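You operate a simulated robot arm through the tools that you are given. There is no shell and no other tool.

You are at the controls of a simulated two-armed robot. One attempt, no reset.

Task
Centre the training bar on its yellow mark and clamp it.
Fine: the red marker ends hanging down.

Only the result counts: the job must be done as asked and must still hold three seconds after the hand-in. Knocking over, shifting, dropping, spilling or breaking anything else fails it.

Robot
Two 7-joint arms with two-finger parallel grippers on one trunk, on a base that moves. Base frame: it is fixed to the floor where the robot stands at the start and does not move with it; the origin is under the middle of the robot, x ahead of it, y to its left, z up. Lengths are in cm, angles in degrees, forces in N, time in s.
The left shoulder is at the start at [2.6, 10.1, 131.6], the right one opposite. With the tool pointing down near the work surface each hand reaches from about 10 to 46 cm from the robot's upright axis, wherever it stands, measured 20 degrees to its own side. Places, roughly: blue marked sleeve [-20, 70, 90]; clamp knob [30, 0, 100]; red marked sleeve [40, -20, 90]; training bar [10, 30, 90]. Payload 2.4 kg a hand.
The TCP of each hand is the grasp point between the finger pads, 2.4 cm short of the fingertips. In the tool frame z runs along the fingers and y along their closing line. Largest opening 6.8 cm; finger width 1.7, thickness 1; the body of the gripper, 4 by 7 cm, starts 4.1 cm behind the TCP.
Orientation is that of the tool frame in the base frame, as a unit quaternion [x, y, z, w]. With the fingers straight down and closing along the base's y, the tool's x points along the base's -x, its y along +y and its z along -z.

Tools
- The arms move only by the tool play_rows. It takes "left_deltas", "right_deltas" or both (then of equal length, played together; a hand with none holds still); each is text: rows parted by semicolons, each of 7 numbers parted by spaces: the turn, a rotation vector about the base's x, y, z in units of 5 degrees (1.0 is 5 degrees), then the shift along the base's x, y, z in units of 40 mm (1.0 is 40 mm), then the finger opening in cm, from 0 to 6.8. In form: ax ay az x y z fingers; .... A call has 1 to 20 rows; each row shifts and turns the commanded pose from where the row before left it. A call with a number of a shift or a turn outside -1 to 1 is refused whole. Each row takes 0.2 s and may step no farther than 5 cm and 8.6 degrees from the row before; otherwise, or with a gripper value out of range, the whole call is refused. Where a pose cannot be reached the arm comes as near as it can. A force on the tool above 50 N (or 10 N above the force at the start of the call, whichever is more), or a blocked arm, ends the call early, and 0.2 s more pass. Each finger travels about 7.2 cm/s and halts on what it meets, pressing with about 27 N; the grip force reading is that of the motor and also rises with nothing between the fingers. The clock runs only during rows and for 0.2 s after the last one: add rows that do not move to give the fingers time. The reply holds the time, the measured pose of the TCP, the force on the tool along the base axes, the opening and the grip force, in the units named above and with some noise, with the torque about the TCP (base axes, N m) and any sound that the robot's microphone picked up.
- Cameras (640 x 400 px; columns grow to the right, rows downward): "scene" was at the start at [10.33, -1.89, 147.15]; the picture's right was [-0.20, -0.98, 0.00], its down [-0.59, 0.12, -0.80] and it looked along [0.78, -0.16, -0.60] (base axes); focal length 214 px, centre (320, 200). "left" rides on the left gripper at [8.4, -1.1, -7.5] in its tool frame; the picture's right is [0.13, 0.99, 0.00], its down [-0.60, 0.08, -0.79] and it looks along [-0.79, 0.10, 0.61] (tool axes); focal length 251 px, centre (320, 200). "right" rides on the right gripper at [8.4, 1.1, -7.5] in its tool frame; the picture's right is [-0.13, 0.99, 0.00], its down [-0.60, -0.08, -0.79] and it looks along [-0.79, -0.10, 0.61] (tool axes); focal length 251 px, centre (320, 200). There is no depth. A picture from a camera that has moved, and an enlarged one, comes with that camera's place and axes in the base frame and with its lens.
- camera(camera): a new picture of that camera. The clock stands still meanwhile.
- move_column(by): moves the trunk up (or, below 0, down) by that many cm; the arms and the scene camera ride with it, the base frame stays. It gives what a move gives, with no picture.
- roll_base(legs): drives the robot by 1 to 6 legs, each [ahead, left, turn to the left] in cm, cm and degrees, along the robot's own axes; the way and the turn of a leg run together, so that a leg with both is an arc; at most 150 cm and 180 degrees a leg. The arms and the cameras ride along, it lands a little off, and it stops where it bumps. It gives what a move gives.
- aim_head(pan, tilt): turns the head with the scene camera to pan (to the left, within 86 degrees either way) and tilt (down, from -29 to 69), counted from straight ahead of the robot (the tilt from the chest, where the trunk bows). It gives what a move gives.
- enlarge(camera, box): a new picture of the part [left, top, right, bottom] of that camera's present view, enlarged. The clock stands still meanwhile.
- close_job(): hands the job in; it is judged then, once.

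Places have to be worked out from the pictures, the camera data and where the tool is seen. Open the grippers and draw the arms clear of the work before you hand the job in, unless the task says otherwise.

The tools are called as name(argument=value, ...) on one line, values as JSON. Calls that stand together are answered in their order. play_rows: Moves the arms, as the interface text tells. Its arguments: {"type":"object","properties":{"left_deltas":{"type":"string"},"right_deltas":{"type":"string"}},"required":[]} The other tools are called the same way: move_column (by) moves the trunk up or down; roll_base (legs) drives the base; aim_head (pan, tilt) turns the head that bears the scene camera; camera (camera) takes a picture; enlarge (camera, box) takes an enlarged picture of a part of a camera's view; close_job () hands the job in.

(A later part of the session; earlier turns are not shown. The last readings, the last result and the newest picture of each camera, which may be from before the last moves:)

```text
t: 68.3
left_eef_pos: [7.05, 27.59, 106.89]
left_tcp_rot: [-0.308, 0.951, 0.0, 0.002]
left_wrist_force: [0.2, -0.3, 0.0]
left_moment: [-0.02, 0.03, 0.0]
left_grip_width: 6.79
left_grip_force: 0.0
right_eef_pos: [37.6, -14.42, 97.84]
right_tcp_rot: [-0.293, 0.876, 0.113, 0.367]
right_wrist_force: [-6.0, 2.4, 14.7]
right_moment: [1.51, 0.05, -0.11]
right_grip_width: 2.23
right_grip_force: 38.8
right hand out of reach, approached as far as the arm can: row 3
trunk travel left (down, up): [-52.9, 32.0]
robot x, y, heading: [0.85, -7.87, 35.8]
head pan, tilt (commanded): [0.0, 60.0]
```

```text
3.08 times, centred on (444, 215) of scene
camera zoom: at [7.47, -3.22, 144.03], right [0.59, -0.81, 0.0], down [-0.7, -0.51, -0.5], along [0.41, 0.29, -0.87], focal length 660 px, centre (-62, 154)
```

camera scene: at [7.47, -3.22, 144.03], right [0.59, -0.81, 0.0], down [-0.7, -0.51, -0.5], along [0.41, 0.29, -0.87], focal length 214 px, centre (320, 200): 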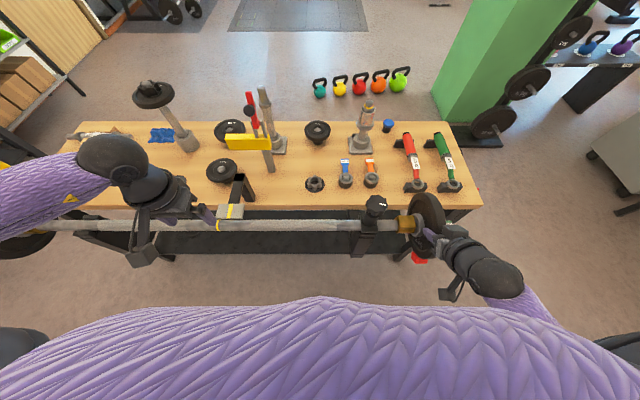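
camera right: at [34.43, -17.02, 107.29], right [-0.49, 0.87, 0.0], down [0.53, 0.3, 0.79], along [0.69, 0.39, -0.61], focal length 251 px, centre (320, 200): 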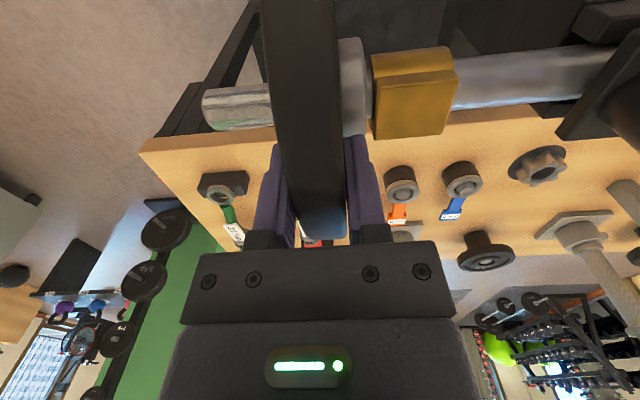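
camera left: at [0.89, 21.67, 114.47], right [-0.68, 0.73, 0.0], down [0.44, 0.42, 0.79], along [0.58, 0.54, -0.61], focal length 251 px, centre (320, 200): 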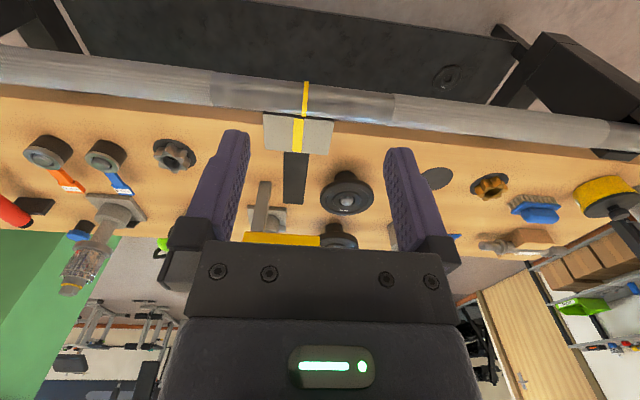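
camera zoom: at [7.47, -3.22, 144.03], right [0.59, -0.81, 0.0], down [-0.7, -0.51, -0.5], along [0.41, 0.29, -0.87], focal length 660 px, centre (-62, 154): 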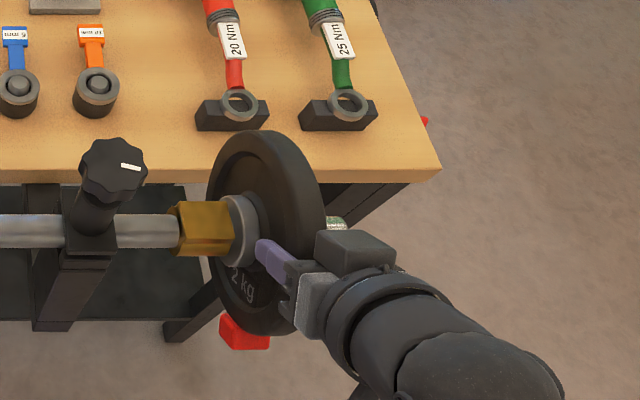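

The plate turned about 45° in total, but the arm ran into its reach limit and pulled the bar ~1 cm left (to be corrected when centring). I open the fingers and check.

play_rows(right_deltas="0 0 0 0 0 0 3; 0 0 0 0 0 0 5; 0 0 0 0 0 0 6.8; 0 0 0 0 0 0 6.8")

camera(camera="right")

enlarge(camera="scene", box=[380, 150, 508, 280])

```text
t: 69.3
left_eef_pos: [7.13, 27.62, 106.98]
left_tcp_rot: [-0.306, 0.952, 0.0, 0.0]
left_wrist_force: [0.3, -0.5, 0.0]
left_moment: [0.0, 0.01, -0.02]
left_grip_width: 6.83
left_grip_force: 0.0
right_eef_pos: [37.6, -14.6, 97.95]
right_tcp_rot: [-0.292, 0.877, 0.112, 0.364]
right_wrist_force: [-0.5, 0.7, 0.7]
right_moment: [0.01, 0.0, 0.01]
right_grip_width: 6.79
right_grip_force: 0.0
trunk travel left (down, up): [-52.9, 32.0]
robot x, y, heading: [0.7, -7.92, 35.9]
head pan, tilt (commanded): [0.0, 60.0]
```

```text
taken
camera right: at [27.81, -20.29, 97.19], right [-0.52, 0.85, 0.08], down [-0.07, -0.13, 0.99], along [0.85, 0.51, 0.12], focal length 251 px, centre (320, 200)
```

right: 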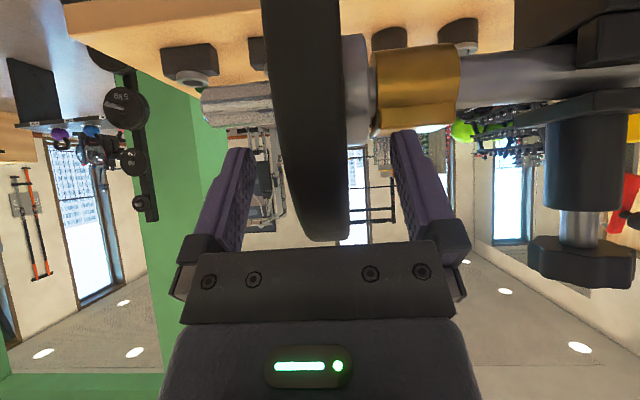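

```text
3.08 times, centred on (444, 215) of scene
camera zoom: at [7.66, -3.27, 144.01], right [0.59, -0.81, 0.0], down [-0.7, -0.51, -0.5], along [0.41, 0.29, -0.87], focal length 660 px, centre (-62, 154)
```

zoom: 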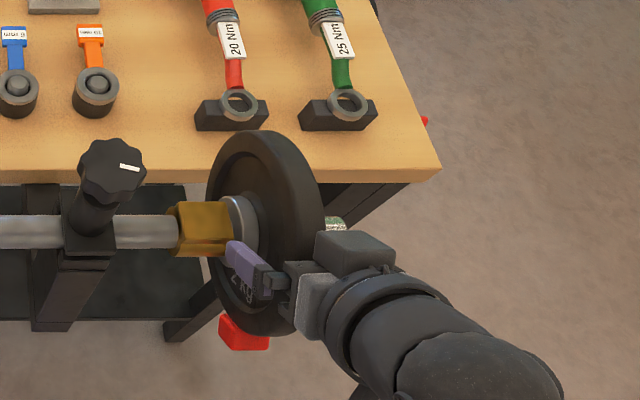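

The plate sits centred between the open fingers; the marker is now ~45° below horizontal. I swing the open hand back along the rim to the far side (tilt about −15°) for the second stroke.

play_rows(right_deltas="-0.5866 0.81 0 0.0952 0.069 0.0775 6.8; -0.5866 0.81 0 0.0952 0.069 0.0775 6.8; -0.5866 0.81 0 0.0952 0.069 0.0775 6.8; -0.5866 0.81 0 0.108 0.0783 0.0467 6.8; -0.5866 0.81 0 0.108 0.0783 0.0467 6.8; -0.5866 0.81 0 0.108 0.0783 0.0467 6.8; -0.5866 0.81 0 0.1138 0.0825 0.0133 6.8; -0.5866 0.81 0 0.1138 0.0825 0.0133 6.8; -0.5866 0.81 0 0.1138 0.0825 0.0133 6.8; -0.5866 0.81 0 0.113 0.0819 -0.0217 6.8; -0.5866 0.81 0 0.113 0.0819 -0.0217 6.8; -0.5866 0.81 0 0.113 0.0819 -0.0217 6.8; 0 0 0 0 0 0 6.8")

camera(camera="right")

enlarge(camera="scene", box=[380, 150, 508, 280])

```text
t: 72.1
left_eef_pos: [7.1, 27.52, 106.96]
left_tcp_rot: [-0.308, 0.951, 0.0, -0.001]
left_wrist_force: [0.3, -0.4, -0.4]
left_moment: [0.01, 0.01, 0.0]
left_grip_width: 6.79
left_grip_force: 0.1
right_eef_pos: [42.61, -10.77, 99.09]
right_tcp_rot: [-0.315, 0.94, -0.041, -0.126]
right_wrist_force: [-0.2, -0.2, -0.1]
right_moment: [0.01, 0.03, 0.03]
right_grip_width: 6.8
right_grip_force: 0.1
trunk travel left (down, up): [-52.9, 32.0]
robot x, y, heading: [0.69, -7.97, 35.7]
head pan, tilt (commanded): [0.0, 60.0]
```

```text
taken
camera right: at [37.09, -13.54, 108.58], right [-0.5, 0.87, -0.03], down [0.68, 0.41, 0.61], along [0.54, 0.28, -0.79], focal length 251 px, centre (320, 200)
```

right: 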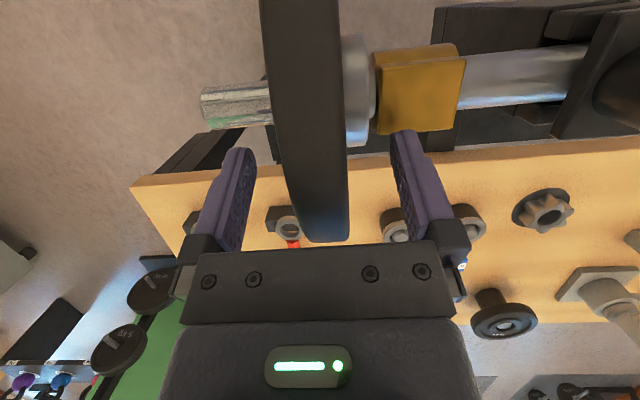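

```text
3.08 times, centred on (444, 215) of scene
camera zoom: at [7.66, -3.27, 144.01], right [0.59, -0.81, 0.0], down [-0.7, -0.51, -0.5], along [0.41, 0.29, -0.87], focal length 660 px, centre (-62, 154)
```

zoom: 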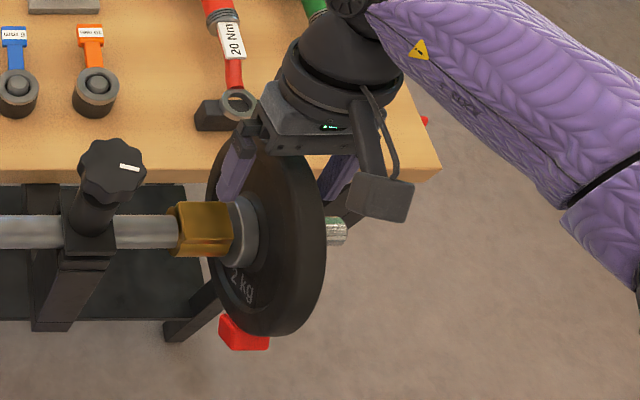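

Fingers straddle the rim well on the far-top side. I close, turn 45° more along the arc.

play_rows(right_deltas="0 0 0 0 0 0 5; 0 0 0 0 0 0 3; 0 0 0 0 0 0 1; 0 0 0 0 0 0 0; 0.5866 -0.81 0 -0.1126 -0.0816 0.0353 0; 0.5866 -0.81 0 -0.1144 -0.0829 0.0233 0; 0.5866 -0.81 0 -0.1158 -0.0839 0.0108 0; 0.5866 -0.81 0 -0.116 -0.0841 -0.0018 0; 0.5866 -0.81 0 -0.1154 -0.0836 -0.0143 0; 0.5866 -0.81 0 -0.114 -0.0826 -0.0268 0; 0.5866 -0.81 0 -0.1118 -0.081 -0.0388 0; 0.5866 -0.81 0 -0.1085 -0.0787 -0.0505 0; 0.5866 -0.81 0 -0.1047 -0.0759 -0.0623 0; 0 0 0 0 0 0 0")

camera(camera="scene")

enlarge(camera="scene", box=[380, 150, 508, 280])

```text
t: 75.1
left_eef_pos: [7.01, 27.53, 106.86]
left_tcp_rot: [-0.308, 0.951, 0.0, 0.001]
left_wrist_force: [0.1, -0.7, 0.3]
left_moment: [0.01, 0.02, 0.01]
left_grip_width: 6.79
left_grip_force: 0.2
right_eef_pos: [38.68, -13.63, 98.77]
right_tcp_rot: [-0.307, 0.916, 0.076, 0.247]
right_wrist_force: [2.3, 4.9, 12.8]
right_moment: [1.23, -0.06, -0.16]
right_grip_width: 2.22
right_grip_force: 38.9
trunk travel left (down, up): [-52.9, 32.0]
robot x, y, heading: [1.09, -8.36, 35.9]
head pan, tilt (commanded): [0.0, 60.0]
```

```text
taken
camera scene: at [7.61, -3.2, 144.02], right [0.59, -0.81, 0.0], down [-0.7, -0.51, -0.5], along [0.41, 0.29, -0.87], focal length 214 px, centre (320, 200)
```

scene: 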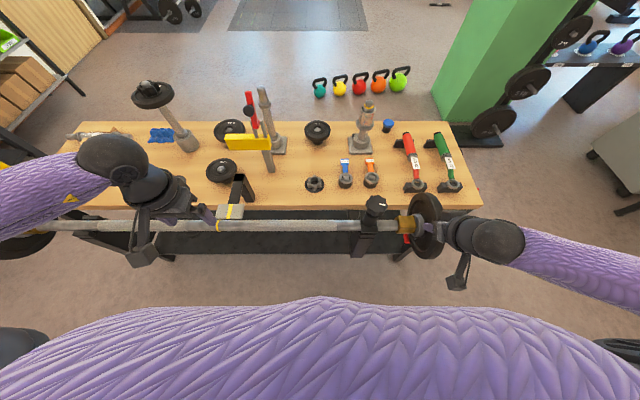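

```text
3.08 times, centred on (444, 215) of scene
camera zoom: at [7.61, -3.2, 144.02], right [0.59, -0.81, 0.0], down [-0.7, -0.51, -0.5], along [0.41, 0.29, -0.87], focal length 660 px, centre (-62, 154)
```

zoom: 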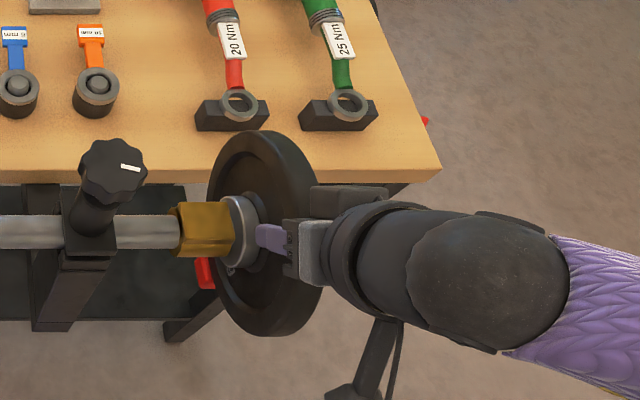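

The marker is now seen below/behind the plate. I enlarge it to judge its angle.

enlarge(camera="scene", box=[406, 215, 446, 265])

enlarge(camera="left", box=[260, 60, 350, 160])

```text
8.00 times, centred on (426, 240) of scene
camera zoom: at [7.61, -3.2, 144.02], right [0.59, -0.81, 0.0], down [-0.7, -0.51, -0.5], along [0.41, 0.29, -0.87], focal length 1716 px, centre (-528, -120)
```

zoom: 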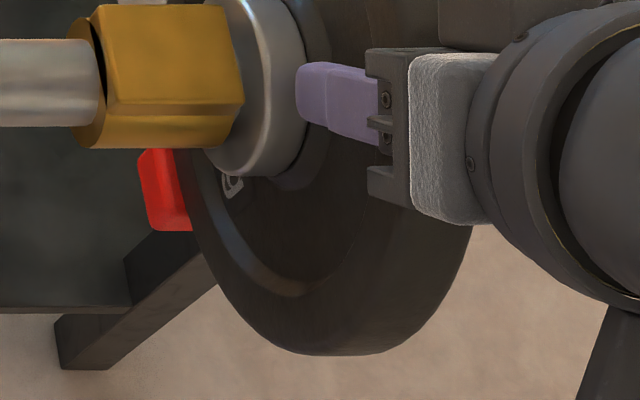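

```text
4.00 times, centred on (305, 110) of left
camera zoom: at [0.87, 21.7, 114.46], right [-0.69, 0.73, 0.0], down [0.44, 0.42, 0.79], along [0.58, 0.54, -0.61], focal length 1006 px, centre (380, 560)
```

zoom: 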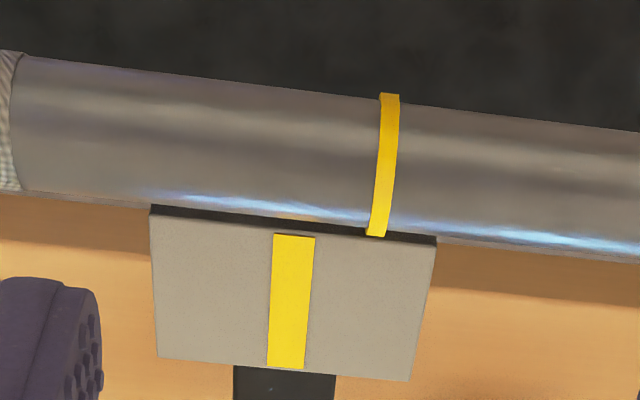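

The marker measures ~88° (practically straight down). The left camera shows the ring ~1.85 cm too far left, so with the plate still gripped I pull the bar 1.85 cm towards the right.

play_rows(right_deltas="0 0 0 0.0678 -0.0937 0 0; 0 0 0 0.0678 -0.0937 0 0; 0 0 0 0.0678 -0.0937 0 0; 0 0 0 0.0678 -0.0937 0 0; 0 0 0 0 0 0 0; 0 0 0 0 0 0 0")

enlarge(camera="left", box=[260, 60, 350, 160])

enlarge(camera="scene", box=[380, 150, 508, 280])

```text
t: 76.5
left_eef_pos: [6.9, 27.69, 106.91]
left_tcp_rot: [-0.306, 0.952, -0.002, 0.001]
left_wrist_force: [0.1, -0.5, 0.1]
left_moment: [0.02, -0.01, 0.0]
left_grip_width: 6.82
left_grip_force: 0.1
right_eef_pos: [39.73, -15.1, 98.82]
right_tcp_rot: [-0.306, 0.916, 0.076, 0.248]
right_wrist_force: [-0.7, 8.7, 13.0]
right_moment: [1.33, 0.14, -0.15]
right_grip_width: 2.21
right_grip_force: 38.8
trunk travel left (down, up): [-52.9, 32.0]
robot x, y, heading: [0.77, -7.95, 35.6]
head pan, tilt (commanded): [0.0, 60.0]
```

```text
4.00 times, centred on (305, 110) of left
camera zoom: at [0.84, 21.75, 114.44], right [-0.69, 0.73, 0.0], down [0.44, 0.42, 0.79], along [0.58, 0.54, -0.61], focal length 1006 px, centre (380, 560)
```

zoom: 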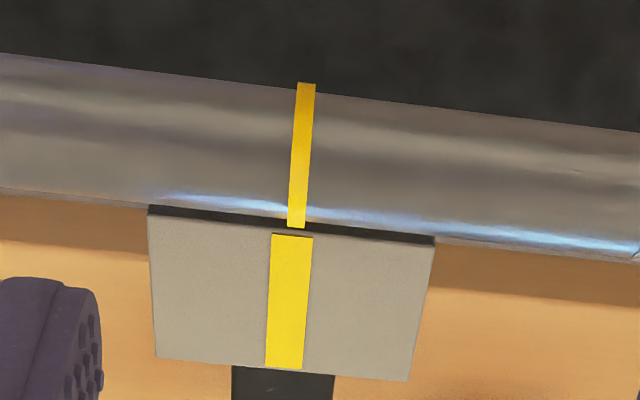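

```text
3.08 times, centred on (444, 215) of scene
camera zoom: at [7.57, -3.13, 144.01], right [0.59, -0.81, 0.0], down [-0.7, -0.51, -0.5], along [0.41, 0.29, -0.87], focal length 660 px, centre (-62, 154)
```

zoom: 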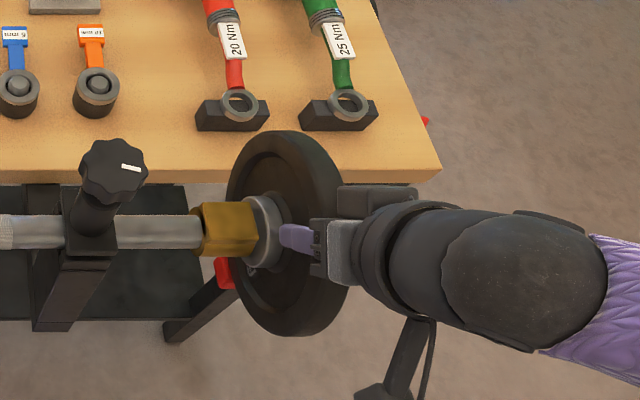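

Nearly aligned. I enlarge more to measure the remaining offset.

enlarge(camera="left", box=[317, 78, 349, 98])

enlarge(camera="left", box=[320, 104, 352, 124])

enlarge(camera="left", box=[310, 75, 360, 155])

```text
16.00 times, centred on (333, 88) of left
camera zoom: at [0.84, 21.75, 114.44], right [-0.69, 0.73, 0.0], down [0.44, 0.42, 0.79], along [0.58, 0.54, -0.61], focal length 4023 px, centre (112, 1992)
```

zoom: 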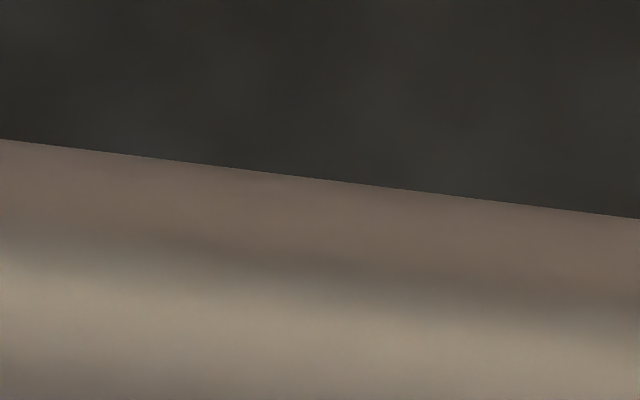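

```text
16.00 times, centred on (336, 114) of left
camera zoom: at [0.84, 21.75, 114.44], right [-0.69, 0.73, 0.0], down [0.44, 0.42, 0.79], along [0.58, 0.54, -0.61], focal length 4023 px, centre (64, 1576)
```

zoom: 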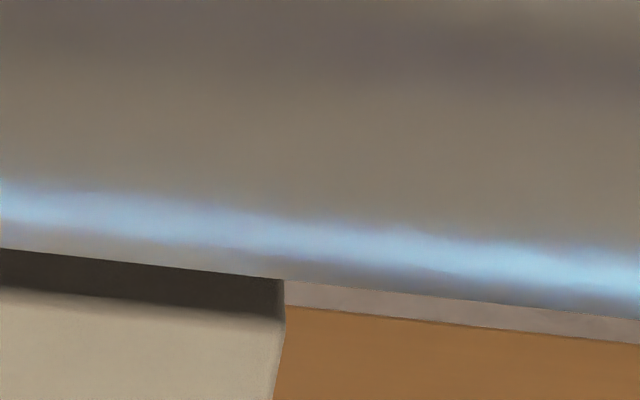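

```text
5.00 times, centred on (335, 115) of left
camera zoom: at [0.84, 21.75, 114.44], right [-0.69, 0.73, 0.0], down [0.44, 0.42, 0.79], along [0.58, 0.54, -0.61], focal length 1257 px, centre (245, 625)
```

zoom: 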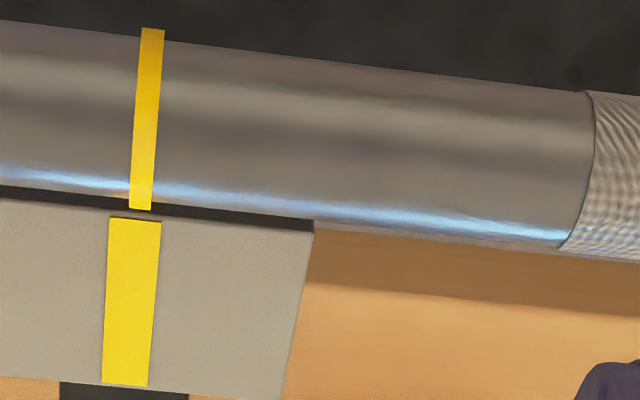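

I aim the enlargement properly at the junction of ring and line.

enlarge(camera="left", box=[280, 105, 320, 130])

```text
16.00 times, centred on (300, 118) of left
camera zoom: at [0.84, 21.75, 114.44], right [-0.69, 0.73, 0.0], down [0.44, 0.42, 0.79], along [0.58, 0.54, -0.61], focal length 4023 px, centre (640, 1520)
```

zoom: 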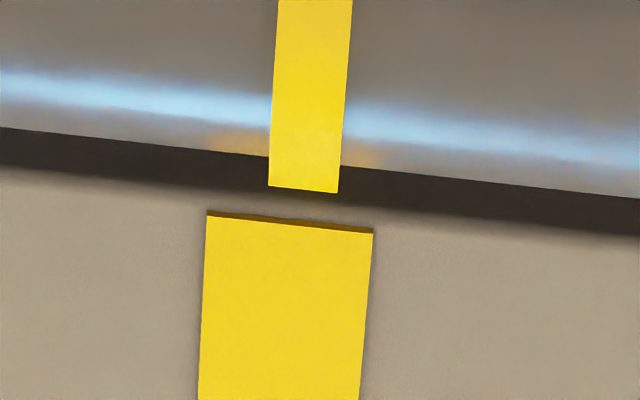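

Offset is only ~0.6 mm now. I open the right hand, lift it off the plate while turning it upright, and re-check marker and ring.

play_rows(right_deltas="0 0 0 0 0 0 3; 0 0 0 0 0 0 5; 0 0 0 0 0 0 6.8; 0 0 0 0 0 0 6.8; 0 0 0 0 0 0.4 6.8; 0 0 0 0 0 0.5 6.8; -0.5866 0.81 0 0 0 0.5 6.8; -0.5866 0.81 0 0 0 0.5 6.8; -0.5866 0.81 0 0.05 0.036 0.5 6.8; -0.5866 0.81 0 0.05 0.036 0.3 6.8; -0.5866 0.81 0 0.05 0.036 0 6.8; -0.5866 0.81 0 0.05 0.036 0 6.8; 0 0 0 0 0 0 6.8")

enlarge(camera="left", box=[280, 105, 320, 130])

enlarge(camera="scene", box=[380, 150, 508, 280])

camera(camera="right")

```text
t: 79.3
left_eef_pos: [7.09, 27.55, 106.96]
left_tcp_rot: [-0.307, 0.952, 0.0, 0.0]
left_wrist_force: [0.6, -1.0, 0.2]
left_moment: [0.0, 0.01, 0.0]
left_grip_width: 6.8
left_grip_force: 0.0
right_eef_pos: [40.56, -14.6, 109.46]
right_tcp_rot: [-0.317, 0.948, -0.001, -0.002]
right_wrist_force: [0.2, -0.5, 0.2]
right_moment: [0.02, 0.01, 0.02]
right_grip_width: 6.82
right_grip_force: 0.1
trunk travel left (down, up): [-52.9, 32.0]
robot x, y, heading: [0.36, -7.97, 35.8]
head pan, tilt (commanded): [0.0, 60.0]
```

```text
16.00 times, centred on (300, 118) of left
camera zoom: at [0.9, 21.64, 114.47], right [-0.69, 0.73, 0.0], down [0.44, 0.42, 0.79], along [0.58, 0.54, -0.61], focal length 4023 px, centre (640, 1520)
```

zoom: 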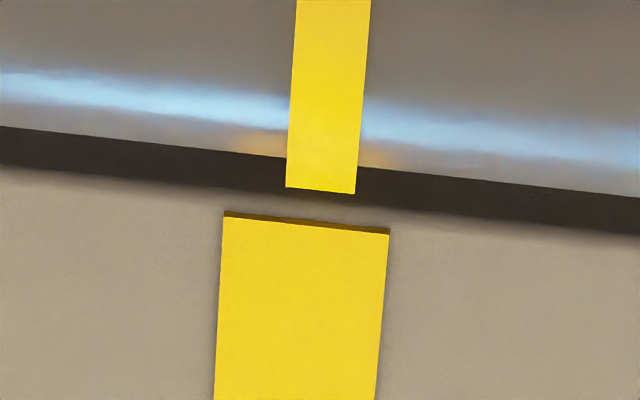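

```text
3.08 times, centred on (444, 215) of scene
camera zoom: at [7.65, -3.27, 144.01], right [0.59, -0.81, 0.0], down [-0.7, -0.51, -0.5], along [0.41, 0.29, -0.87], focal length 660 px, centre (-62, 154)
```

zoom: 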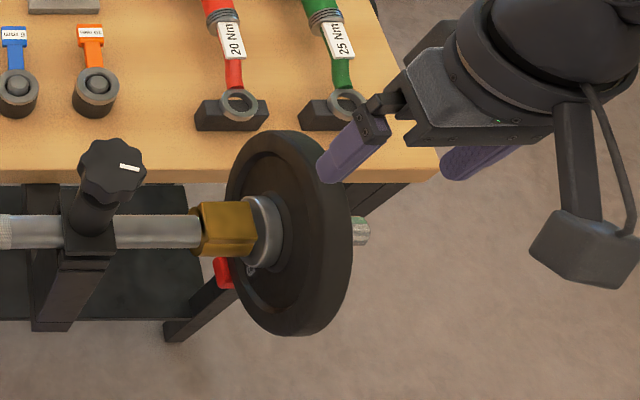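

```text
taken
camera right: at [33.14, -18.73, 116.95], right [-0.49, 0.87, 0.0], down [0.53, 0.3, 0.79], along [0.69, 0.39, -0.61], focal length 251 px, centre (320, 200)
```

right: 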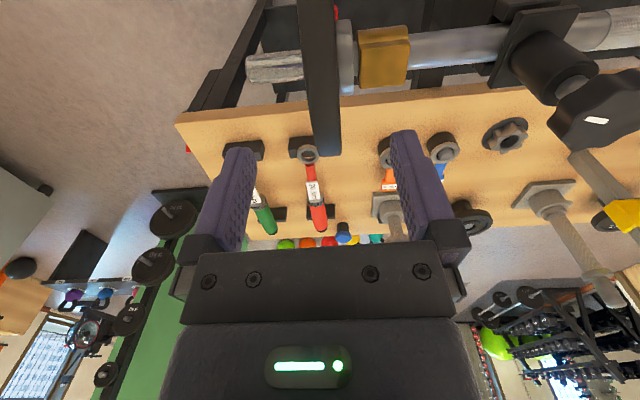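

The ring stays within 0.7 mm of the line, and the marker stays below the plate. Now I bring the right hand back over the knob, pre-turned +50° so that there is room to tighten clockwise.

play_rows(right_deltas="0 0 1 -0.2015 0.3625 0 6.8; 0 0 1 -0.2015 0.3625 0 6.8; 0 0 1 -0.2015 0.3625 0 6.8; 0 0 1 -0.2015 0.3625 0 6.8; 0 0 1 -0.2015 0.3625 0 6.8; 0 0 1 -0.2015 0.3625 0 6.8; 0 0 1 -0.2015 0.3625 0 6.8; 0 0 1 -0.2015 0.3625 0 6.8; 0 0 1 -0.2015 0.3625 0 6.8; 0 0 1 -0.2015 0.3625 0 6.8; 0 0 0 0 0 0 6.8")

camera(camera="right")

```text
t: 81.7
left_eef_pos: [6.99, 27.51, 106.91]
left_tcp_rot: [-0.307, 0.952, 0.0, 0.0]
left_wrist_force: [0.7, -0.3, 0.5]
left_moment: [-0.03, -0.02, 0.02]
left_grip_width: 6.8
left_grip_force: 0.1
right_eef_pos: [32.46, -0.1, 109.38]
right_tcp_rot: [-0.688, 0.725, -0.001, 0.001]
right_wrist_force: [-1.3, 1.0, 0.1]
right_moment: [-0.01, 0.02, 0.05]
right_grip_width: 6.79
right_grip_force: 0.0
trunk travel left (down, up): [-52.9, 32.0]
robot x, y, heading: [0.54, -7.98, 35.7]
head pan, tilt (commanded): [0.0, 60.0]
```

```text
taken
camera right: at [30.85, -8.36, 116.93], right [-0.98, 0.18, 0.0], down [0.11, 0.6, 0.79], along [0.14, 0.78, -0.61], focal length 251 px, centre (320, 200)
```

right: 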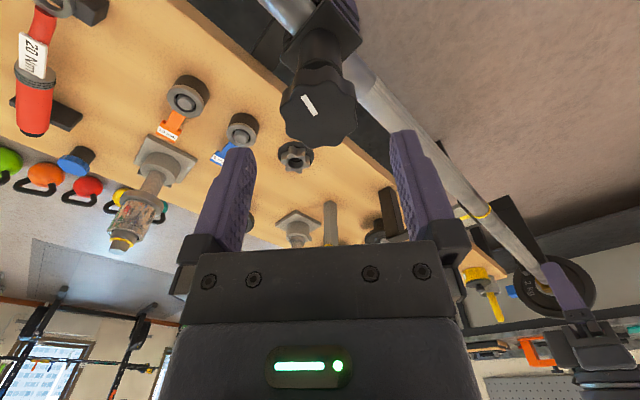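

The knob is centred below the hand. I descend to z≈102.4 and grip it.

play_rows(right_deltas="0 0 0 0.01 0 -0.45 6.8; 0 0 0 0 0 -0.45 6.8; 0 0 0 0 0 -0.45 6.8; 0 0 0 0 0 -0.4 6.8; 0 0 0 0 0 0 6.0; 0 0 0 0 0 0 4.0; 0 0 0 0 0 0 3.0; 0 0 0 0 0 0 3.0; 0 0 0 0 0 0 3.0")

enlarge(camera="left", box=[280, 105, 320, 130])

```text
t: 83.7
left_eef_pos: [7.26, 27.45, 106.96]
left_tcp_rot: [-0.307, 0.952, -0.001, 0.0]
left_wrist_force: [0.3, -0.2, -0.9]
left_moment: [-0.01, -0.02, -0.02]
left_grip_width: 6.77
left_grip_force: 0.0
right_eef_pos: [32.47, -0.29, 102.46]
right_tcp_rot: [-0.689, 0.725, -0.002, -0.001]
right_wrist_force: [-0.8, -0.8, -7.7]
right_moment: [0.21, -0.06, 0.0]
right_grip_width: 4.35
right_grip_force: 44.4
trunk travel left (down, up): [-52.9, 32.0]
robot x, y, heading: [0.51, -7.84, 36.0]
head pan, tilt (commanded): [0.0, 60.0]
```

```text
16.00 times, centred on (300, 118) of left
camera zoom: at [0.92, 21.65, 114.46], right [-0.69, 0.73, 0.0], down [0.44, 0.42, 0.79], along [0.58, 0.54, -0.61], focal length 4023 px, centre (640, 1520)
```

zoom: 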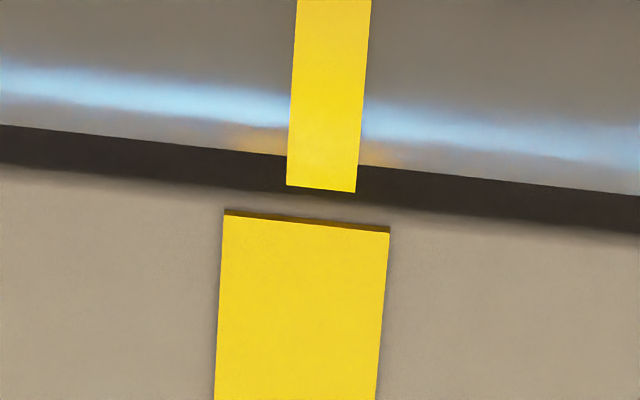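

The bar is unmoved and the knob gripped. I tighten clockwise by 95°, watching torque and ring.

play_rows(right_deltas="0 0 -1 0 0 0 3.0; 0 0 -1 0 0 0 3.0; 0 0 -1 0 0 0 3.0; 0 0 -1 0 0 0 3.0; 0 0 -1 0 0 0 3.0; 0 0 -1 0 0 0 3.0; 0 0 -1 0 0 0 3.0; 0 0 -1 0 0 0 3.0; 0 0 -1 0 0 0 3.0; 0 0 -1 0 0 0 3.0; 0 0 -1 0 0 0 3.0; 0 0 -1 0 0 0 3.0; 0 0 -1 0 0 0 3.0; 0 0 -1 0 0 0 3.0; 0 0 -1 0 0 0 3.0; 0 0 -1 0 0 0 3.0; 0 0 -1 0 0 0 3.0; 0 0 -1 0 0 0 3.0; 0 0 -1 0 0 0 3.0")

camera(camera="right")

enlarge(camera="left", box=[280, 105, 320, 130])

```text
t: 87.7
left_eef_pos: [6.9, 27.61, 106.87]
left_tcp_rot: [-0.308, 0.951, -0.001, 0.001]
left_wrist_force: [-0.1, -0.1, 0.6]
left_moment: [-0.02, 0.04, -0.02]
left_grip_width: 6.81
left_grip_force: 0.0
right_eef_pos: [32.43, 0.01, 102.43]
right_tcp_rot: [0.071, 0.997, -0.001, -0.001]
right_wrist_force: [-13.3, 2.9, -18.8]
right_moment: [0.41, 0.55, 0.01]
right_grip_width: 4.4
right_grip_force: 45.5
trunk travel left (down, up): [-52.9, 32.0]
robot x, y, heading: [0.7, -8.03, 35.8]
head pan, tilt (commanded): [0.0, 60.0]
```

```text
taken
camera right: at [24.22, 2.31, 109.97], right [0.27, 0.96, 0.0], down [0.59, -0.16, 0.79], along [0.76, -0.21, -0.61], focal length 251 px, centre (320, 200)
```

right: 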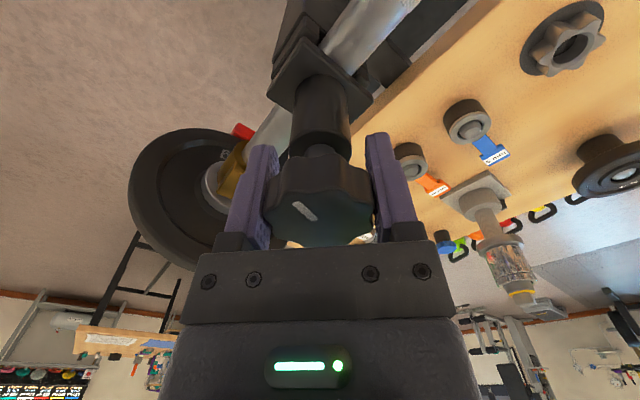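

```text
16.00 times, centred on (300, 118) of left
camera zoom: at [0.82, 21.7, 114.46], right [-0.69, 0.73, 0.0], down [0.44, 0.42, 0.79], along [0.58, 0.54, -0.61], focal length 4023 px, centre (640, 1520)
```

zoom: 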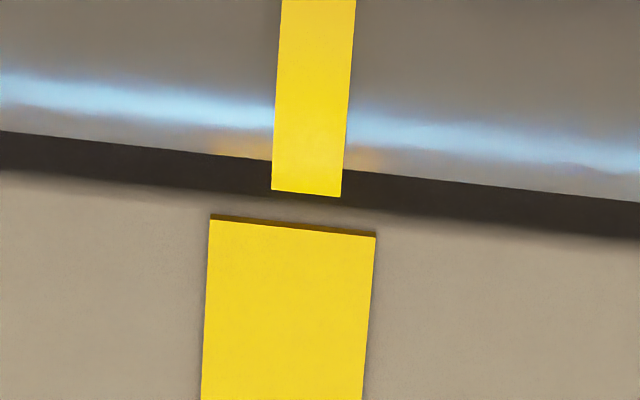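

Ring stays aligned; torque still low. I look at the marker in the right camera's view, then continue clockwise.

enlarge(camera="right", box=[110, 100, 270, 300])

play_rows(right_deltas="0 0 -1 0 0 0 3.0; 0 0 -1 0 0 0 3.0; 0 0 -1 0 0 0 3.0; 0 0 -1 0 0 0 3.0; 0 0 -1 0 0 0 3.0; 0 0 -1 0 0 0 3.0; 0 0 -1 0 0 0 3.0; 0 0 -1 0 0 0 3.0; 0 0 -1 0 0 0 3.0; 0 0 -1 0 0 0 3.0")

enlarge(camera="left", box=[280, 105, 320, 130])

camera(camera="right")

```text
2.00 times, centred on (190, 200) of right
camera zoom: at [24.22, 2.31, 109.97], right [0.27, 0.96, 0.0], down [0.59, -0.16, 0.79], along [0.76, -0.21, -0.61], focal length 503 px, centre (580, 200)
```

zoom: 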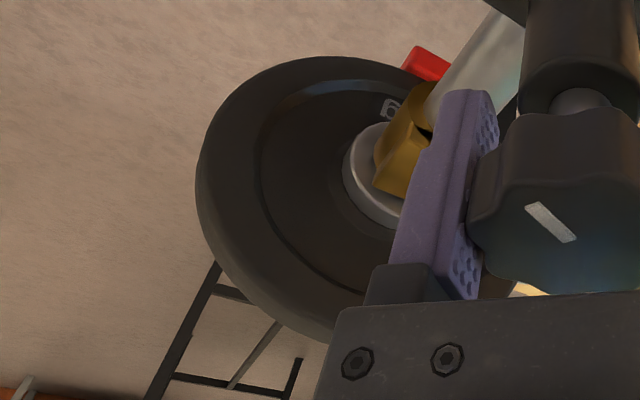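

```text
t: 89.9
left_eef_pos: [7.16, 27.55, 106.85]
left_tcp_rot: [-0.309, 0.951, -0.001, 0.001]
left_wrist_force: [0.4, -0.2, 0.8]
left_moment: [-0.03, -0.03, 0.0]
left_grip_width: 6.81
left_grip_force: 0.0
right_eef_pos: [32.48, 0.05, 102.44]
right_tcp_rot: [0.485, 0.874, 0.0, -0.001]
right_wrist_force: [-8.6, 9.6, -10.7]
right_moment: [0.19, -0.53, 0.03]
right_grip_width: 4.38
right_grip_force: 44.8
trunk travel left (down, up): [-52.9, 32.0]
robot x, y, heading: [0.73, -8.32, 35.9]
head pan, tilt (commanded): [0.0, 60.0]
```

```text
16.00 times, centred on (300, 118) of left
camera zoom: at [0.83, 21.8, 114.43], right [-0.69, 0.73, 0.0], down [0.44, 0.42, 0.79], along [0.58, 0.54, -0.61], focal length 4023 px, centre (640, 1520)
```

zoom: 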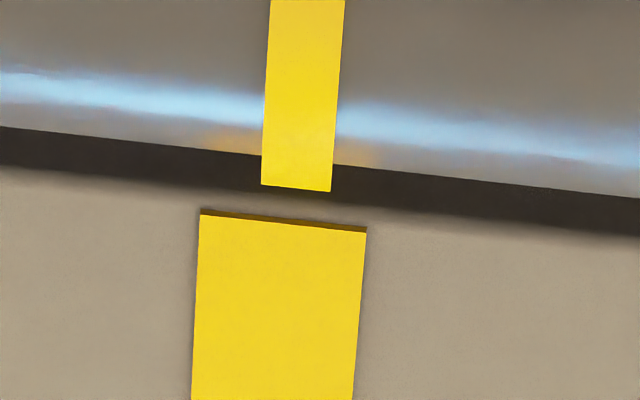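

```text
taken
camera right: at [28.91, 7.8, 109.97], right [0.91, 0.41, 0.0], down [0.25, -0.55, 0.79], along [0.33, -0.72, -0.61], focal length 251 px, centre (320, 200)
```

right: 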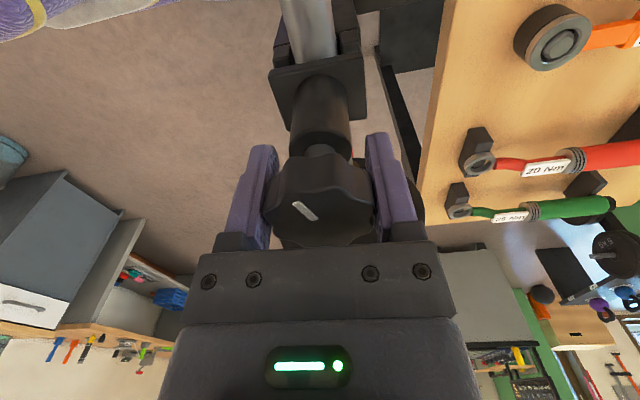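

Turned 145° clockwise so far with low torque; the ring is still aligned. I release, lift, and swing the right hand back for another clockwise stroke.

play_rows(right_deltas="0 0 0 0 0 0 5; 0 0 0 0 0 0 6.8; 0 0 0 0 0 0 6.8; 0 0 0 0 0 0.5 6.8; 0 0 0 0 0 0.5 6.8; 0 0 0 0 0 0.5 6.8; 0 0 1 0 0 0 6.8; 0 0 1 0 0 0 6.8; 0 0 1 0 0 0 6.8; 0 0 1 0 0 0 6.8; 0 0 1 0 0 0 6.8; 0 0 1 0 0 0 6.8; 0 0 1 0 0 0 6.8; 0 0 1 0 0 0 6.8; 0 0 1 0 0 0 6.8; 0 0 1 0 0 0 6.8; 0 0 1 0 0 0 6.8; 0 0 1 0 0 0 6.8; 0 0 1 0 0 0 6.8; 0 0 1 0 0 0 6.8")

play_rows(right_deltas="0 0 1 0 0 0 6.8; 0 0 1 0 0 0 6.8; 0 0 1 0 0 0 6.8; 0 0 1 0 0 0 6.8; 0 0 1 0 0 0 6.8; 0 0 1 0 0 0 6.8; 0 0 1 0 0 0 6.8; 0 0 1 0 0 0 6.8; 0 0 1 0 0 0 6.8; 0 0 1 0 0 0 6.8; 0 0 1 0 0 0 6.8; 0 0 1 0 0 0 6.8; 0 0 1 0 0 0 6.8; 0 0 0 0 0 0 6.8")

camera(camera="right")

```text
t: 94.1
left_eef_pos: [7.06, 27.5, 106.88]
left_tcp_rot: [-0.308, 0.951, 0.0, 0.0]
left_wrist_force: [-0.4, 0.1, -0.5]
left_moment: [-0.01, -0.02, 0.03]
left_grip_width: 6.79
left_grip_force: 0.1
right_eef_pos: [32.52, -0.06, 108.36]
right_tcp_rot: [-0.105, 0.994, -0.001, 0.0]
right_wrist_force: [0.5, 0.8, 0.0]
right_moment: [0.02, -0.02, -0.01]
right_grip_width: 6.79
right_grip_force: 0.0
trunk travel left (down, up): [-52.9, 32.0]
robot x, y, heading: [0.89, -7.97, 35.8]
head pan, tilt (commanded): [0.0, 60.0]
```

```text
t: 97.1
left_eef_pos: [7.0, 27.51, 106.88]
left_tcp_rot: [-0.308, 0.952, 0.0, 0.0]
left_wrist_force: [-0.3, 0.7, -0.5]
left_moment: [0.0, 0.06, 0.03]
left_grip_width: 6.79
left_grip_force: 0.0
right_eef_pos: [32.46, -0.1, 108.34]
right_tcp_rot: [-0.623, 0.782, -0.001, 0.0]
right_wrist_force: [0.2, 0.1, -0.3]
right_moment: [0.0, -0.03, -0.01]
right_grip_width: 6.83
right_grip_force: 0.1
trunk travel left (down, up): [-52.9, 32.0]
robot x, y, heading: [1.01, -8.26, 35.7]
head pan, tilt (commanded): [0.0, 60.0]
```

```text
taken
camera right: at [29.47, -7.99, 115.95], right [-0.94, 0.35, 0.0], down [0.21, 0.57, 0.79], along [0.28, 0.74, -0.61], focal length 251 px, centre (320, 200)
```

right: 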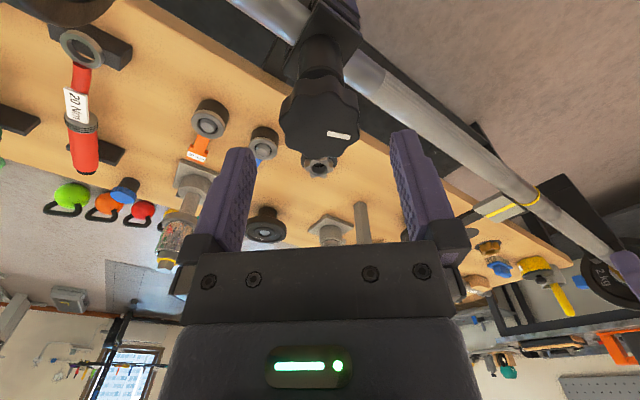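

I descend, grip the knob again and turn 25° clockwise, watching the torque.

play_rows(right_deltas="0 0 0 0.01 0 -0.5 6.8; 0 0 0 0 0 -0.5 6.8; 0 0 0 0 0 -0.485 6.8; 0 0 0 0 0 0 6.0; 0 0 0 0 0 0 4.0; 0 0 0 0 0 0 3.0; 0 0 0 0 0 0 3.0; 0 0 0 0 0 0 3.0; 0 0 -1 0 0 0 3.0; 0 0 -1 0 0 0 3.0; 0 0 -1 0 0 0 3.0; 0 0 -1 0 0 0 3.0; 0 0 -1 0 0 0 3.0")

camera(camera="right")

enlarge(camera="left", box=[280, 105, 320, 130])

```text
t: 99.9
left_eef_pos: [7.02, 27.55, 106.82]
left_tcp_rot: [-0.308, 0.951, 0.0, 0.001]
left_wrist_force: [0.1, -0.3, -0.3]
left_moment: [-0.02, 0.0, -0.01]
left_grip_width: 6.8
left_grip_force: 0.1
right_eef_pos: [32.51, -0.09, 102.5]
right_tcp_rot: [-0.438, 0.899, -0.002, -0.001]
right_wrist_force: [-5.2, 0.8, -5.0]
right_moment: [-0.1, 0.32, 0.34]
right_grip_width: 4.34
right_grip_force: 44.5
trunk travel left (down, up): [-52.9, 32.0]
robot x, y, heading: [0.86, -8.58, 35.8]
head pan, tilt (commanded): [0.0, 60.0]
```

```text
taken
camera right: at [26.36, -5.95, 110.05], right [-0.7, 0.71, 0.0], down [0.43, 0.43, 0.79], along [0.57, 0.55, -0.61], focal length 251 px, centre (320, 200)
```

right: 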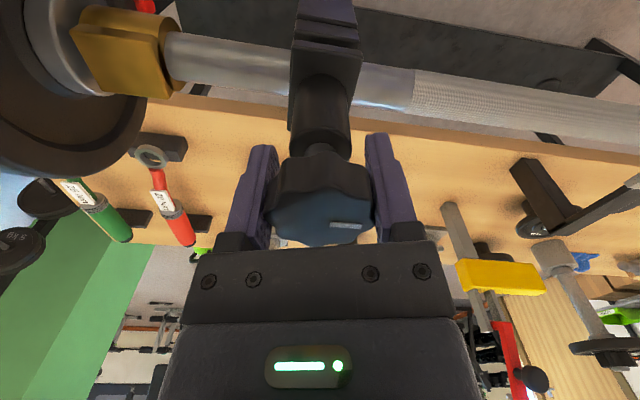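

```text
16.00 times, centred on (300, 118) of left
camera zoom: at [0.85, 21.68, 114.46], right [-0.69, 0.73, 0.0], down [0.44, 0.42, 0.79], along [0.58, 0.54, -0.61], focal length 4023 px, centre (640, 1520)
```

zoom: 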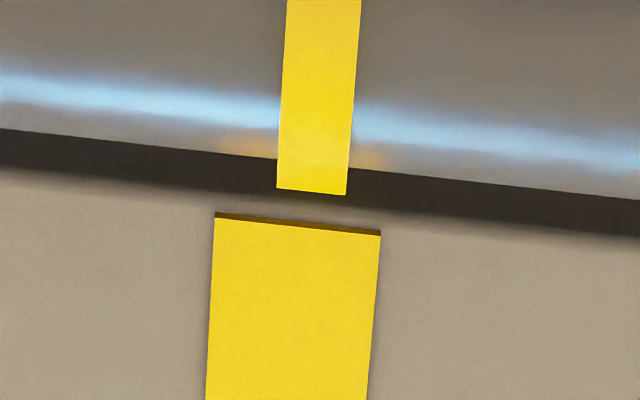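

Torque about the knob axis rises to 0.34 Nm — it starts to clamp. I turn another 15°.

play_rows(right_deltas="0 0 -1 0 0 0 3.0; 0 0 -1 0 0 0 3.0; 0 0 -1 0 0 0 3.0; 0 0 0 0 0 0 3.0")

camera(camera="right")

enlarge(camera="left", box=[280, 105, 320, 130])

```text
t: 100.9
left_eef_pos: [6.99, 27.58, 106.89]
left_tcp_rot: [-0.307, 0.952, 0.001, 0.0]
left_wrist_force: [-0.2, 0.0, -0.1]
left_moment: [0.03, 0.0, -0.01]
left_grip_width: 6.81
left_grip_force: 0.0
right_eef_pos: [32.53, -0.04, 102.52]
right_tcp_rot: [-0.318, 0.948, -0.002, 0.0]
right_wrist_force: [-3.6, 3.3, 0.6]
right_moment: [0.29, 0.33, 0.75]
right_grip_width: 4.37
right_grip_force: 45.1
trunk travel left (down, up): [-52.9, 32.0]
robot x, y, heading: [1.02, -7.66, 35.7]
head pan, tilt (commanded): [0.0, 60.0]
```

```text
taken
camera right: at [25.04, -4.17, 110.05], right [-0.49, 0.87, 0.0], down [0.53, 0.3, 0.79], along [0.69, 0.39, -0.61], focal length 251 px, centre (320, 200)
```

right: 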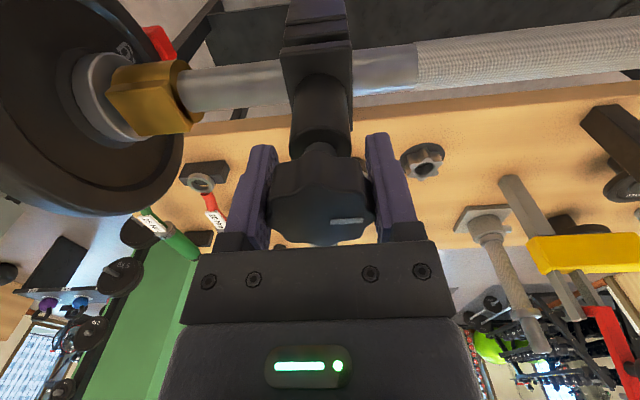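

```text
16.00 times, centred on (300, 118) of left
camera zoom: at [0.85, 21.69, 114.46], right [-0.69, 0.73, 0.0], down [0.44, 0.42, 0.79], along [0.58, 0.54, -0.61], focal length 4023 px, centre (640, 1520)
```

zoom: 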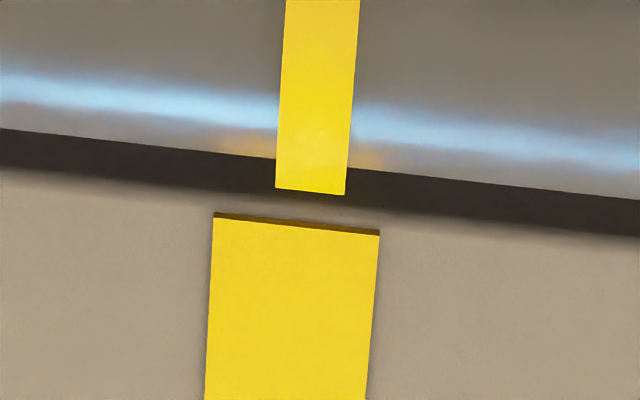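

Torque 0.75 Nm, knob still following and the ring aligned. I give it another 15° for a firm clamp.

play_rows(right_deltas="0 0 -1 0 0 0 3.0; 0 0 -1 0 0 0 3.0; 0 0 -1 0 0 0 3.0; 0 0 0 0 0 0 3.0")

camera(camera="right")

enlarge(camera="left", box=[280, 105, 320, 130])

```text
t: 101.9
left_eef_pos: [6.96, 27.71, 106.85]
left_tcp_rot: [-0.308, 0.951, 0.0, 0.0]
left_wrist_force: [0.2, -0.4, -0.2]
left_moment: [0.02, 0.01, -0.04]
left_grip_width: 6.8
left_grip_force: 0.1
right_eef_pos: [32.53, 0.0, 102.59]
right_tcp_rot: [-0.191, 0.982, -0.003, 0.0]
right_wrist_force: [-5.2, 3.9, 0.2]
right_moment: [-0.05, 0.06, 1.11]
right_grip_width: 4.32
right_grip_force: 44.8
trunk travel left (down, up): [-52.9, 32.0]
robot x, y, heading: [0.53, -8.3, 35.7]
head pan, tilt (commanded): [0.0, 60.0]
```

```text
taken
camera right: at [24.22, -2.11, 110.04], right [-0.25, 0.97, 0.0], down [0.59, 0.16, 0.79], along [0.77, 0.2, -0.61], focal length 251 px, centre (320, 200)
```

right: 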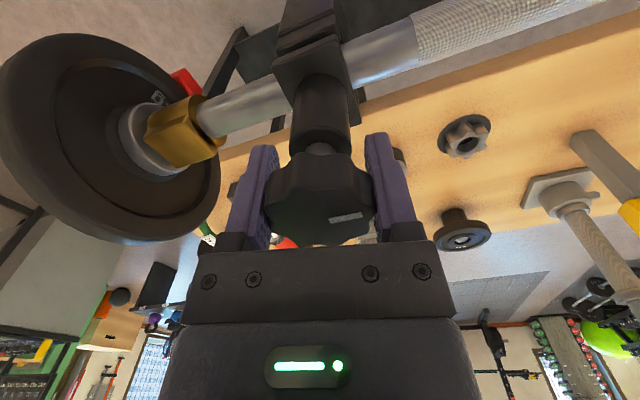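

```text
16.00 times, centred on (300, 118) of left
camera zoom: at [0.83, 21.72, 114.45], right [-0.69, 0.73, 0.0], down [0.44, 0.42, 0.79], along [0.58, 0.54, -0.61], focal length 4023 px, centre (640, 1520)
```

zoom: 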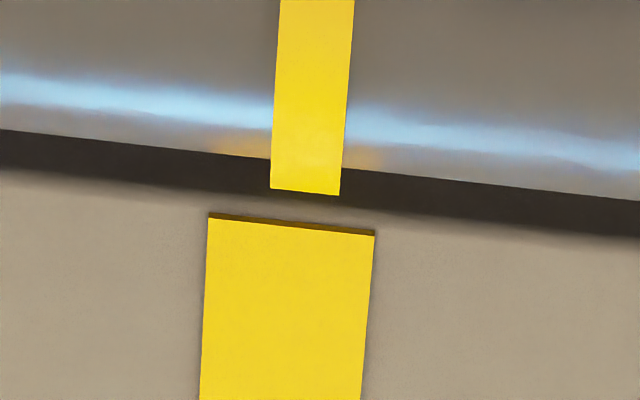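

Torque 1.1 Nm, ring still aligned to well under 1 mm. One more 10° to see whether the knob is at the grip's limit.

play_rows(right_deltas="0 0 -1 0 0 0 3.0; 0 0 -1 0 0 0 3.0; 0 0 0 0 0 0 3.0")

enlarge(camera="right", box=[240, 140, 400, 260])

enlarge(camera="left", box=[280, 105, 320, 130])

```text
t: 102.7
left_eef_pos: [7.07, 27.68, 106.96]
left_tcp_rot: [-0.307, 0.952, 0.0, -0.001]
left_wrist_force: [-0.4, -0.8, 0.4]
left_moment: [0.03, 0.0, 0.0]
left_grip_width: 6.82
left_grip_force: 0.1
right_eef_pos: [32.5, -0.14, 102.5]
right_tcp_rot: [-0.104, 0.995, -0.002, -0.001]
right_wrist_force: [-2.7, 5.6, -1.4]
right_moment: [0.19, 0.03, 0.63]
right_grip_width: 4.4
right_grip_force: 45.1
trunk travel left (down, up): [-52.9, 32.0]
robot x, y, heading: [0.79, -7.96, 35.9]
head pan, tilt (commanded): [0.0, 60.0]
```

```text
3.33 times, centred on (320, 200) of right
camera zoom: at [24.05, -0.62, 110.04], right [-0.08, 1.0, 0.0], down [0.61, 0.05, 0.79], along [0.79, 0.06, -0.61], focal length 838 px, centre (320, 200)
```

zoom: 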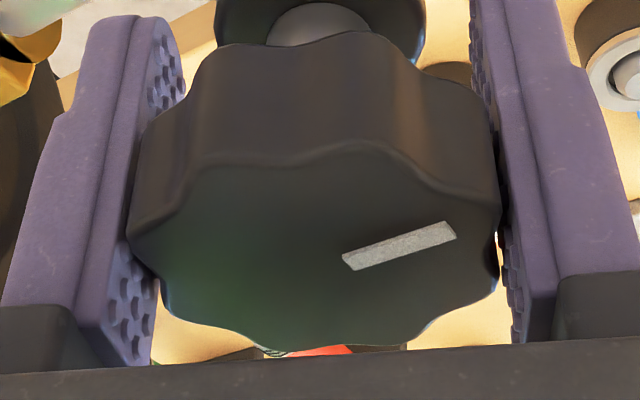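

```text
16.00 times, centred on (300, 118) of left
camera zoom: at [0.87, 21.73, 114.45], right [-0.69, 0.73, 0.0], down [0.44, 0.42, 0.79], along [0.58, 0.54, -0.61], focal length 4023 px, centre (640, 1520)
```

zoom: 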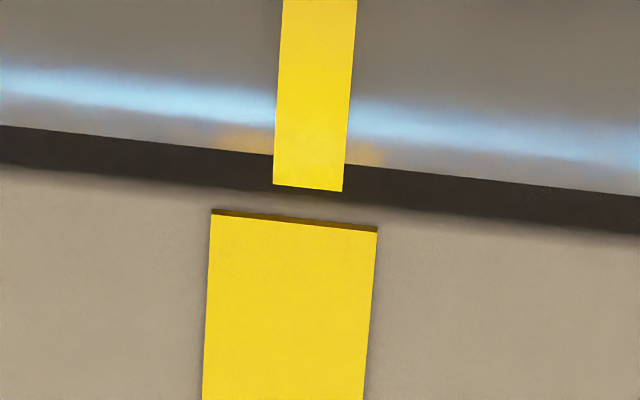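

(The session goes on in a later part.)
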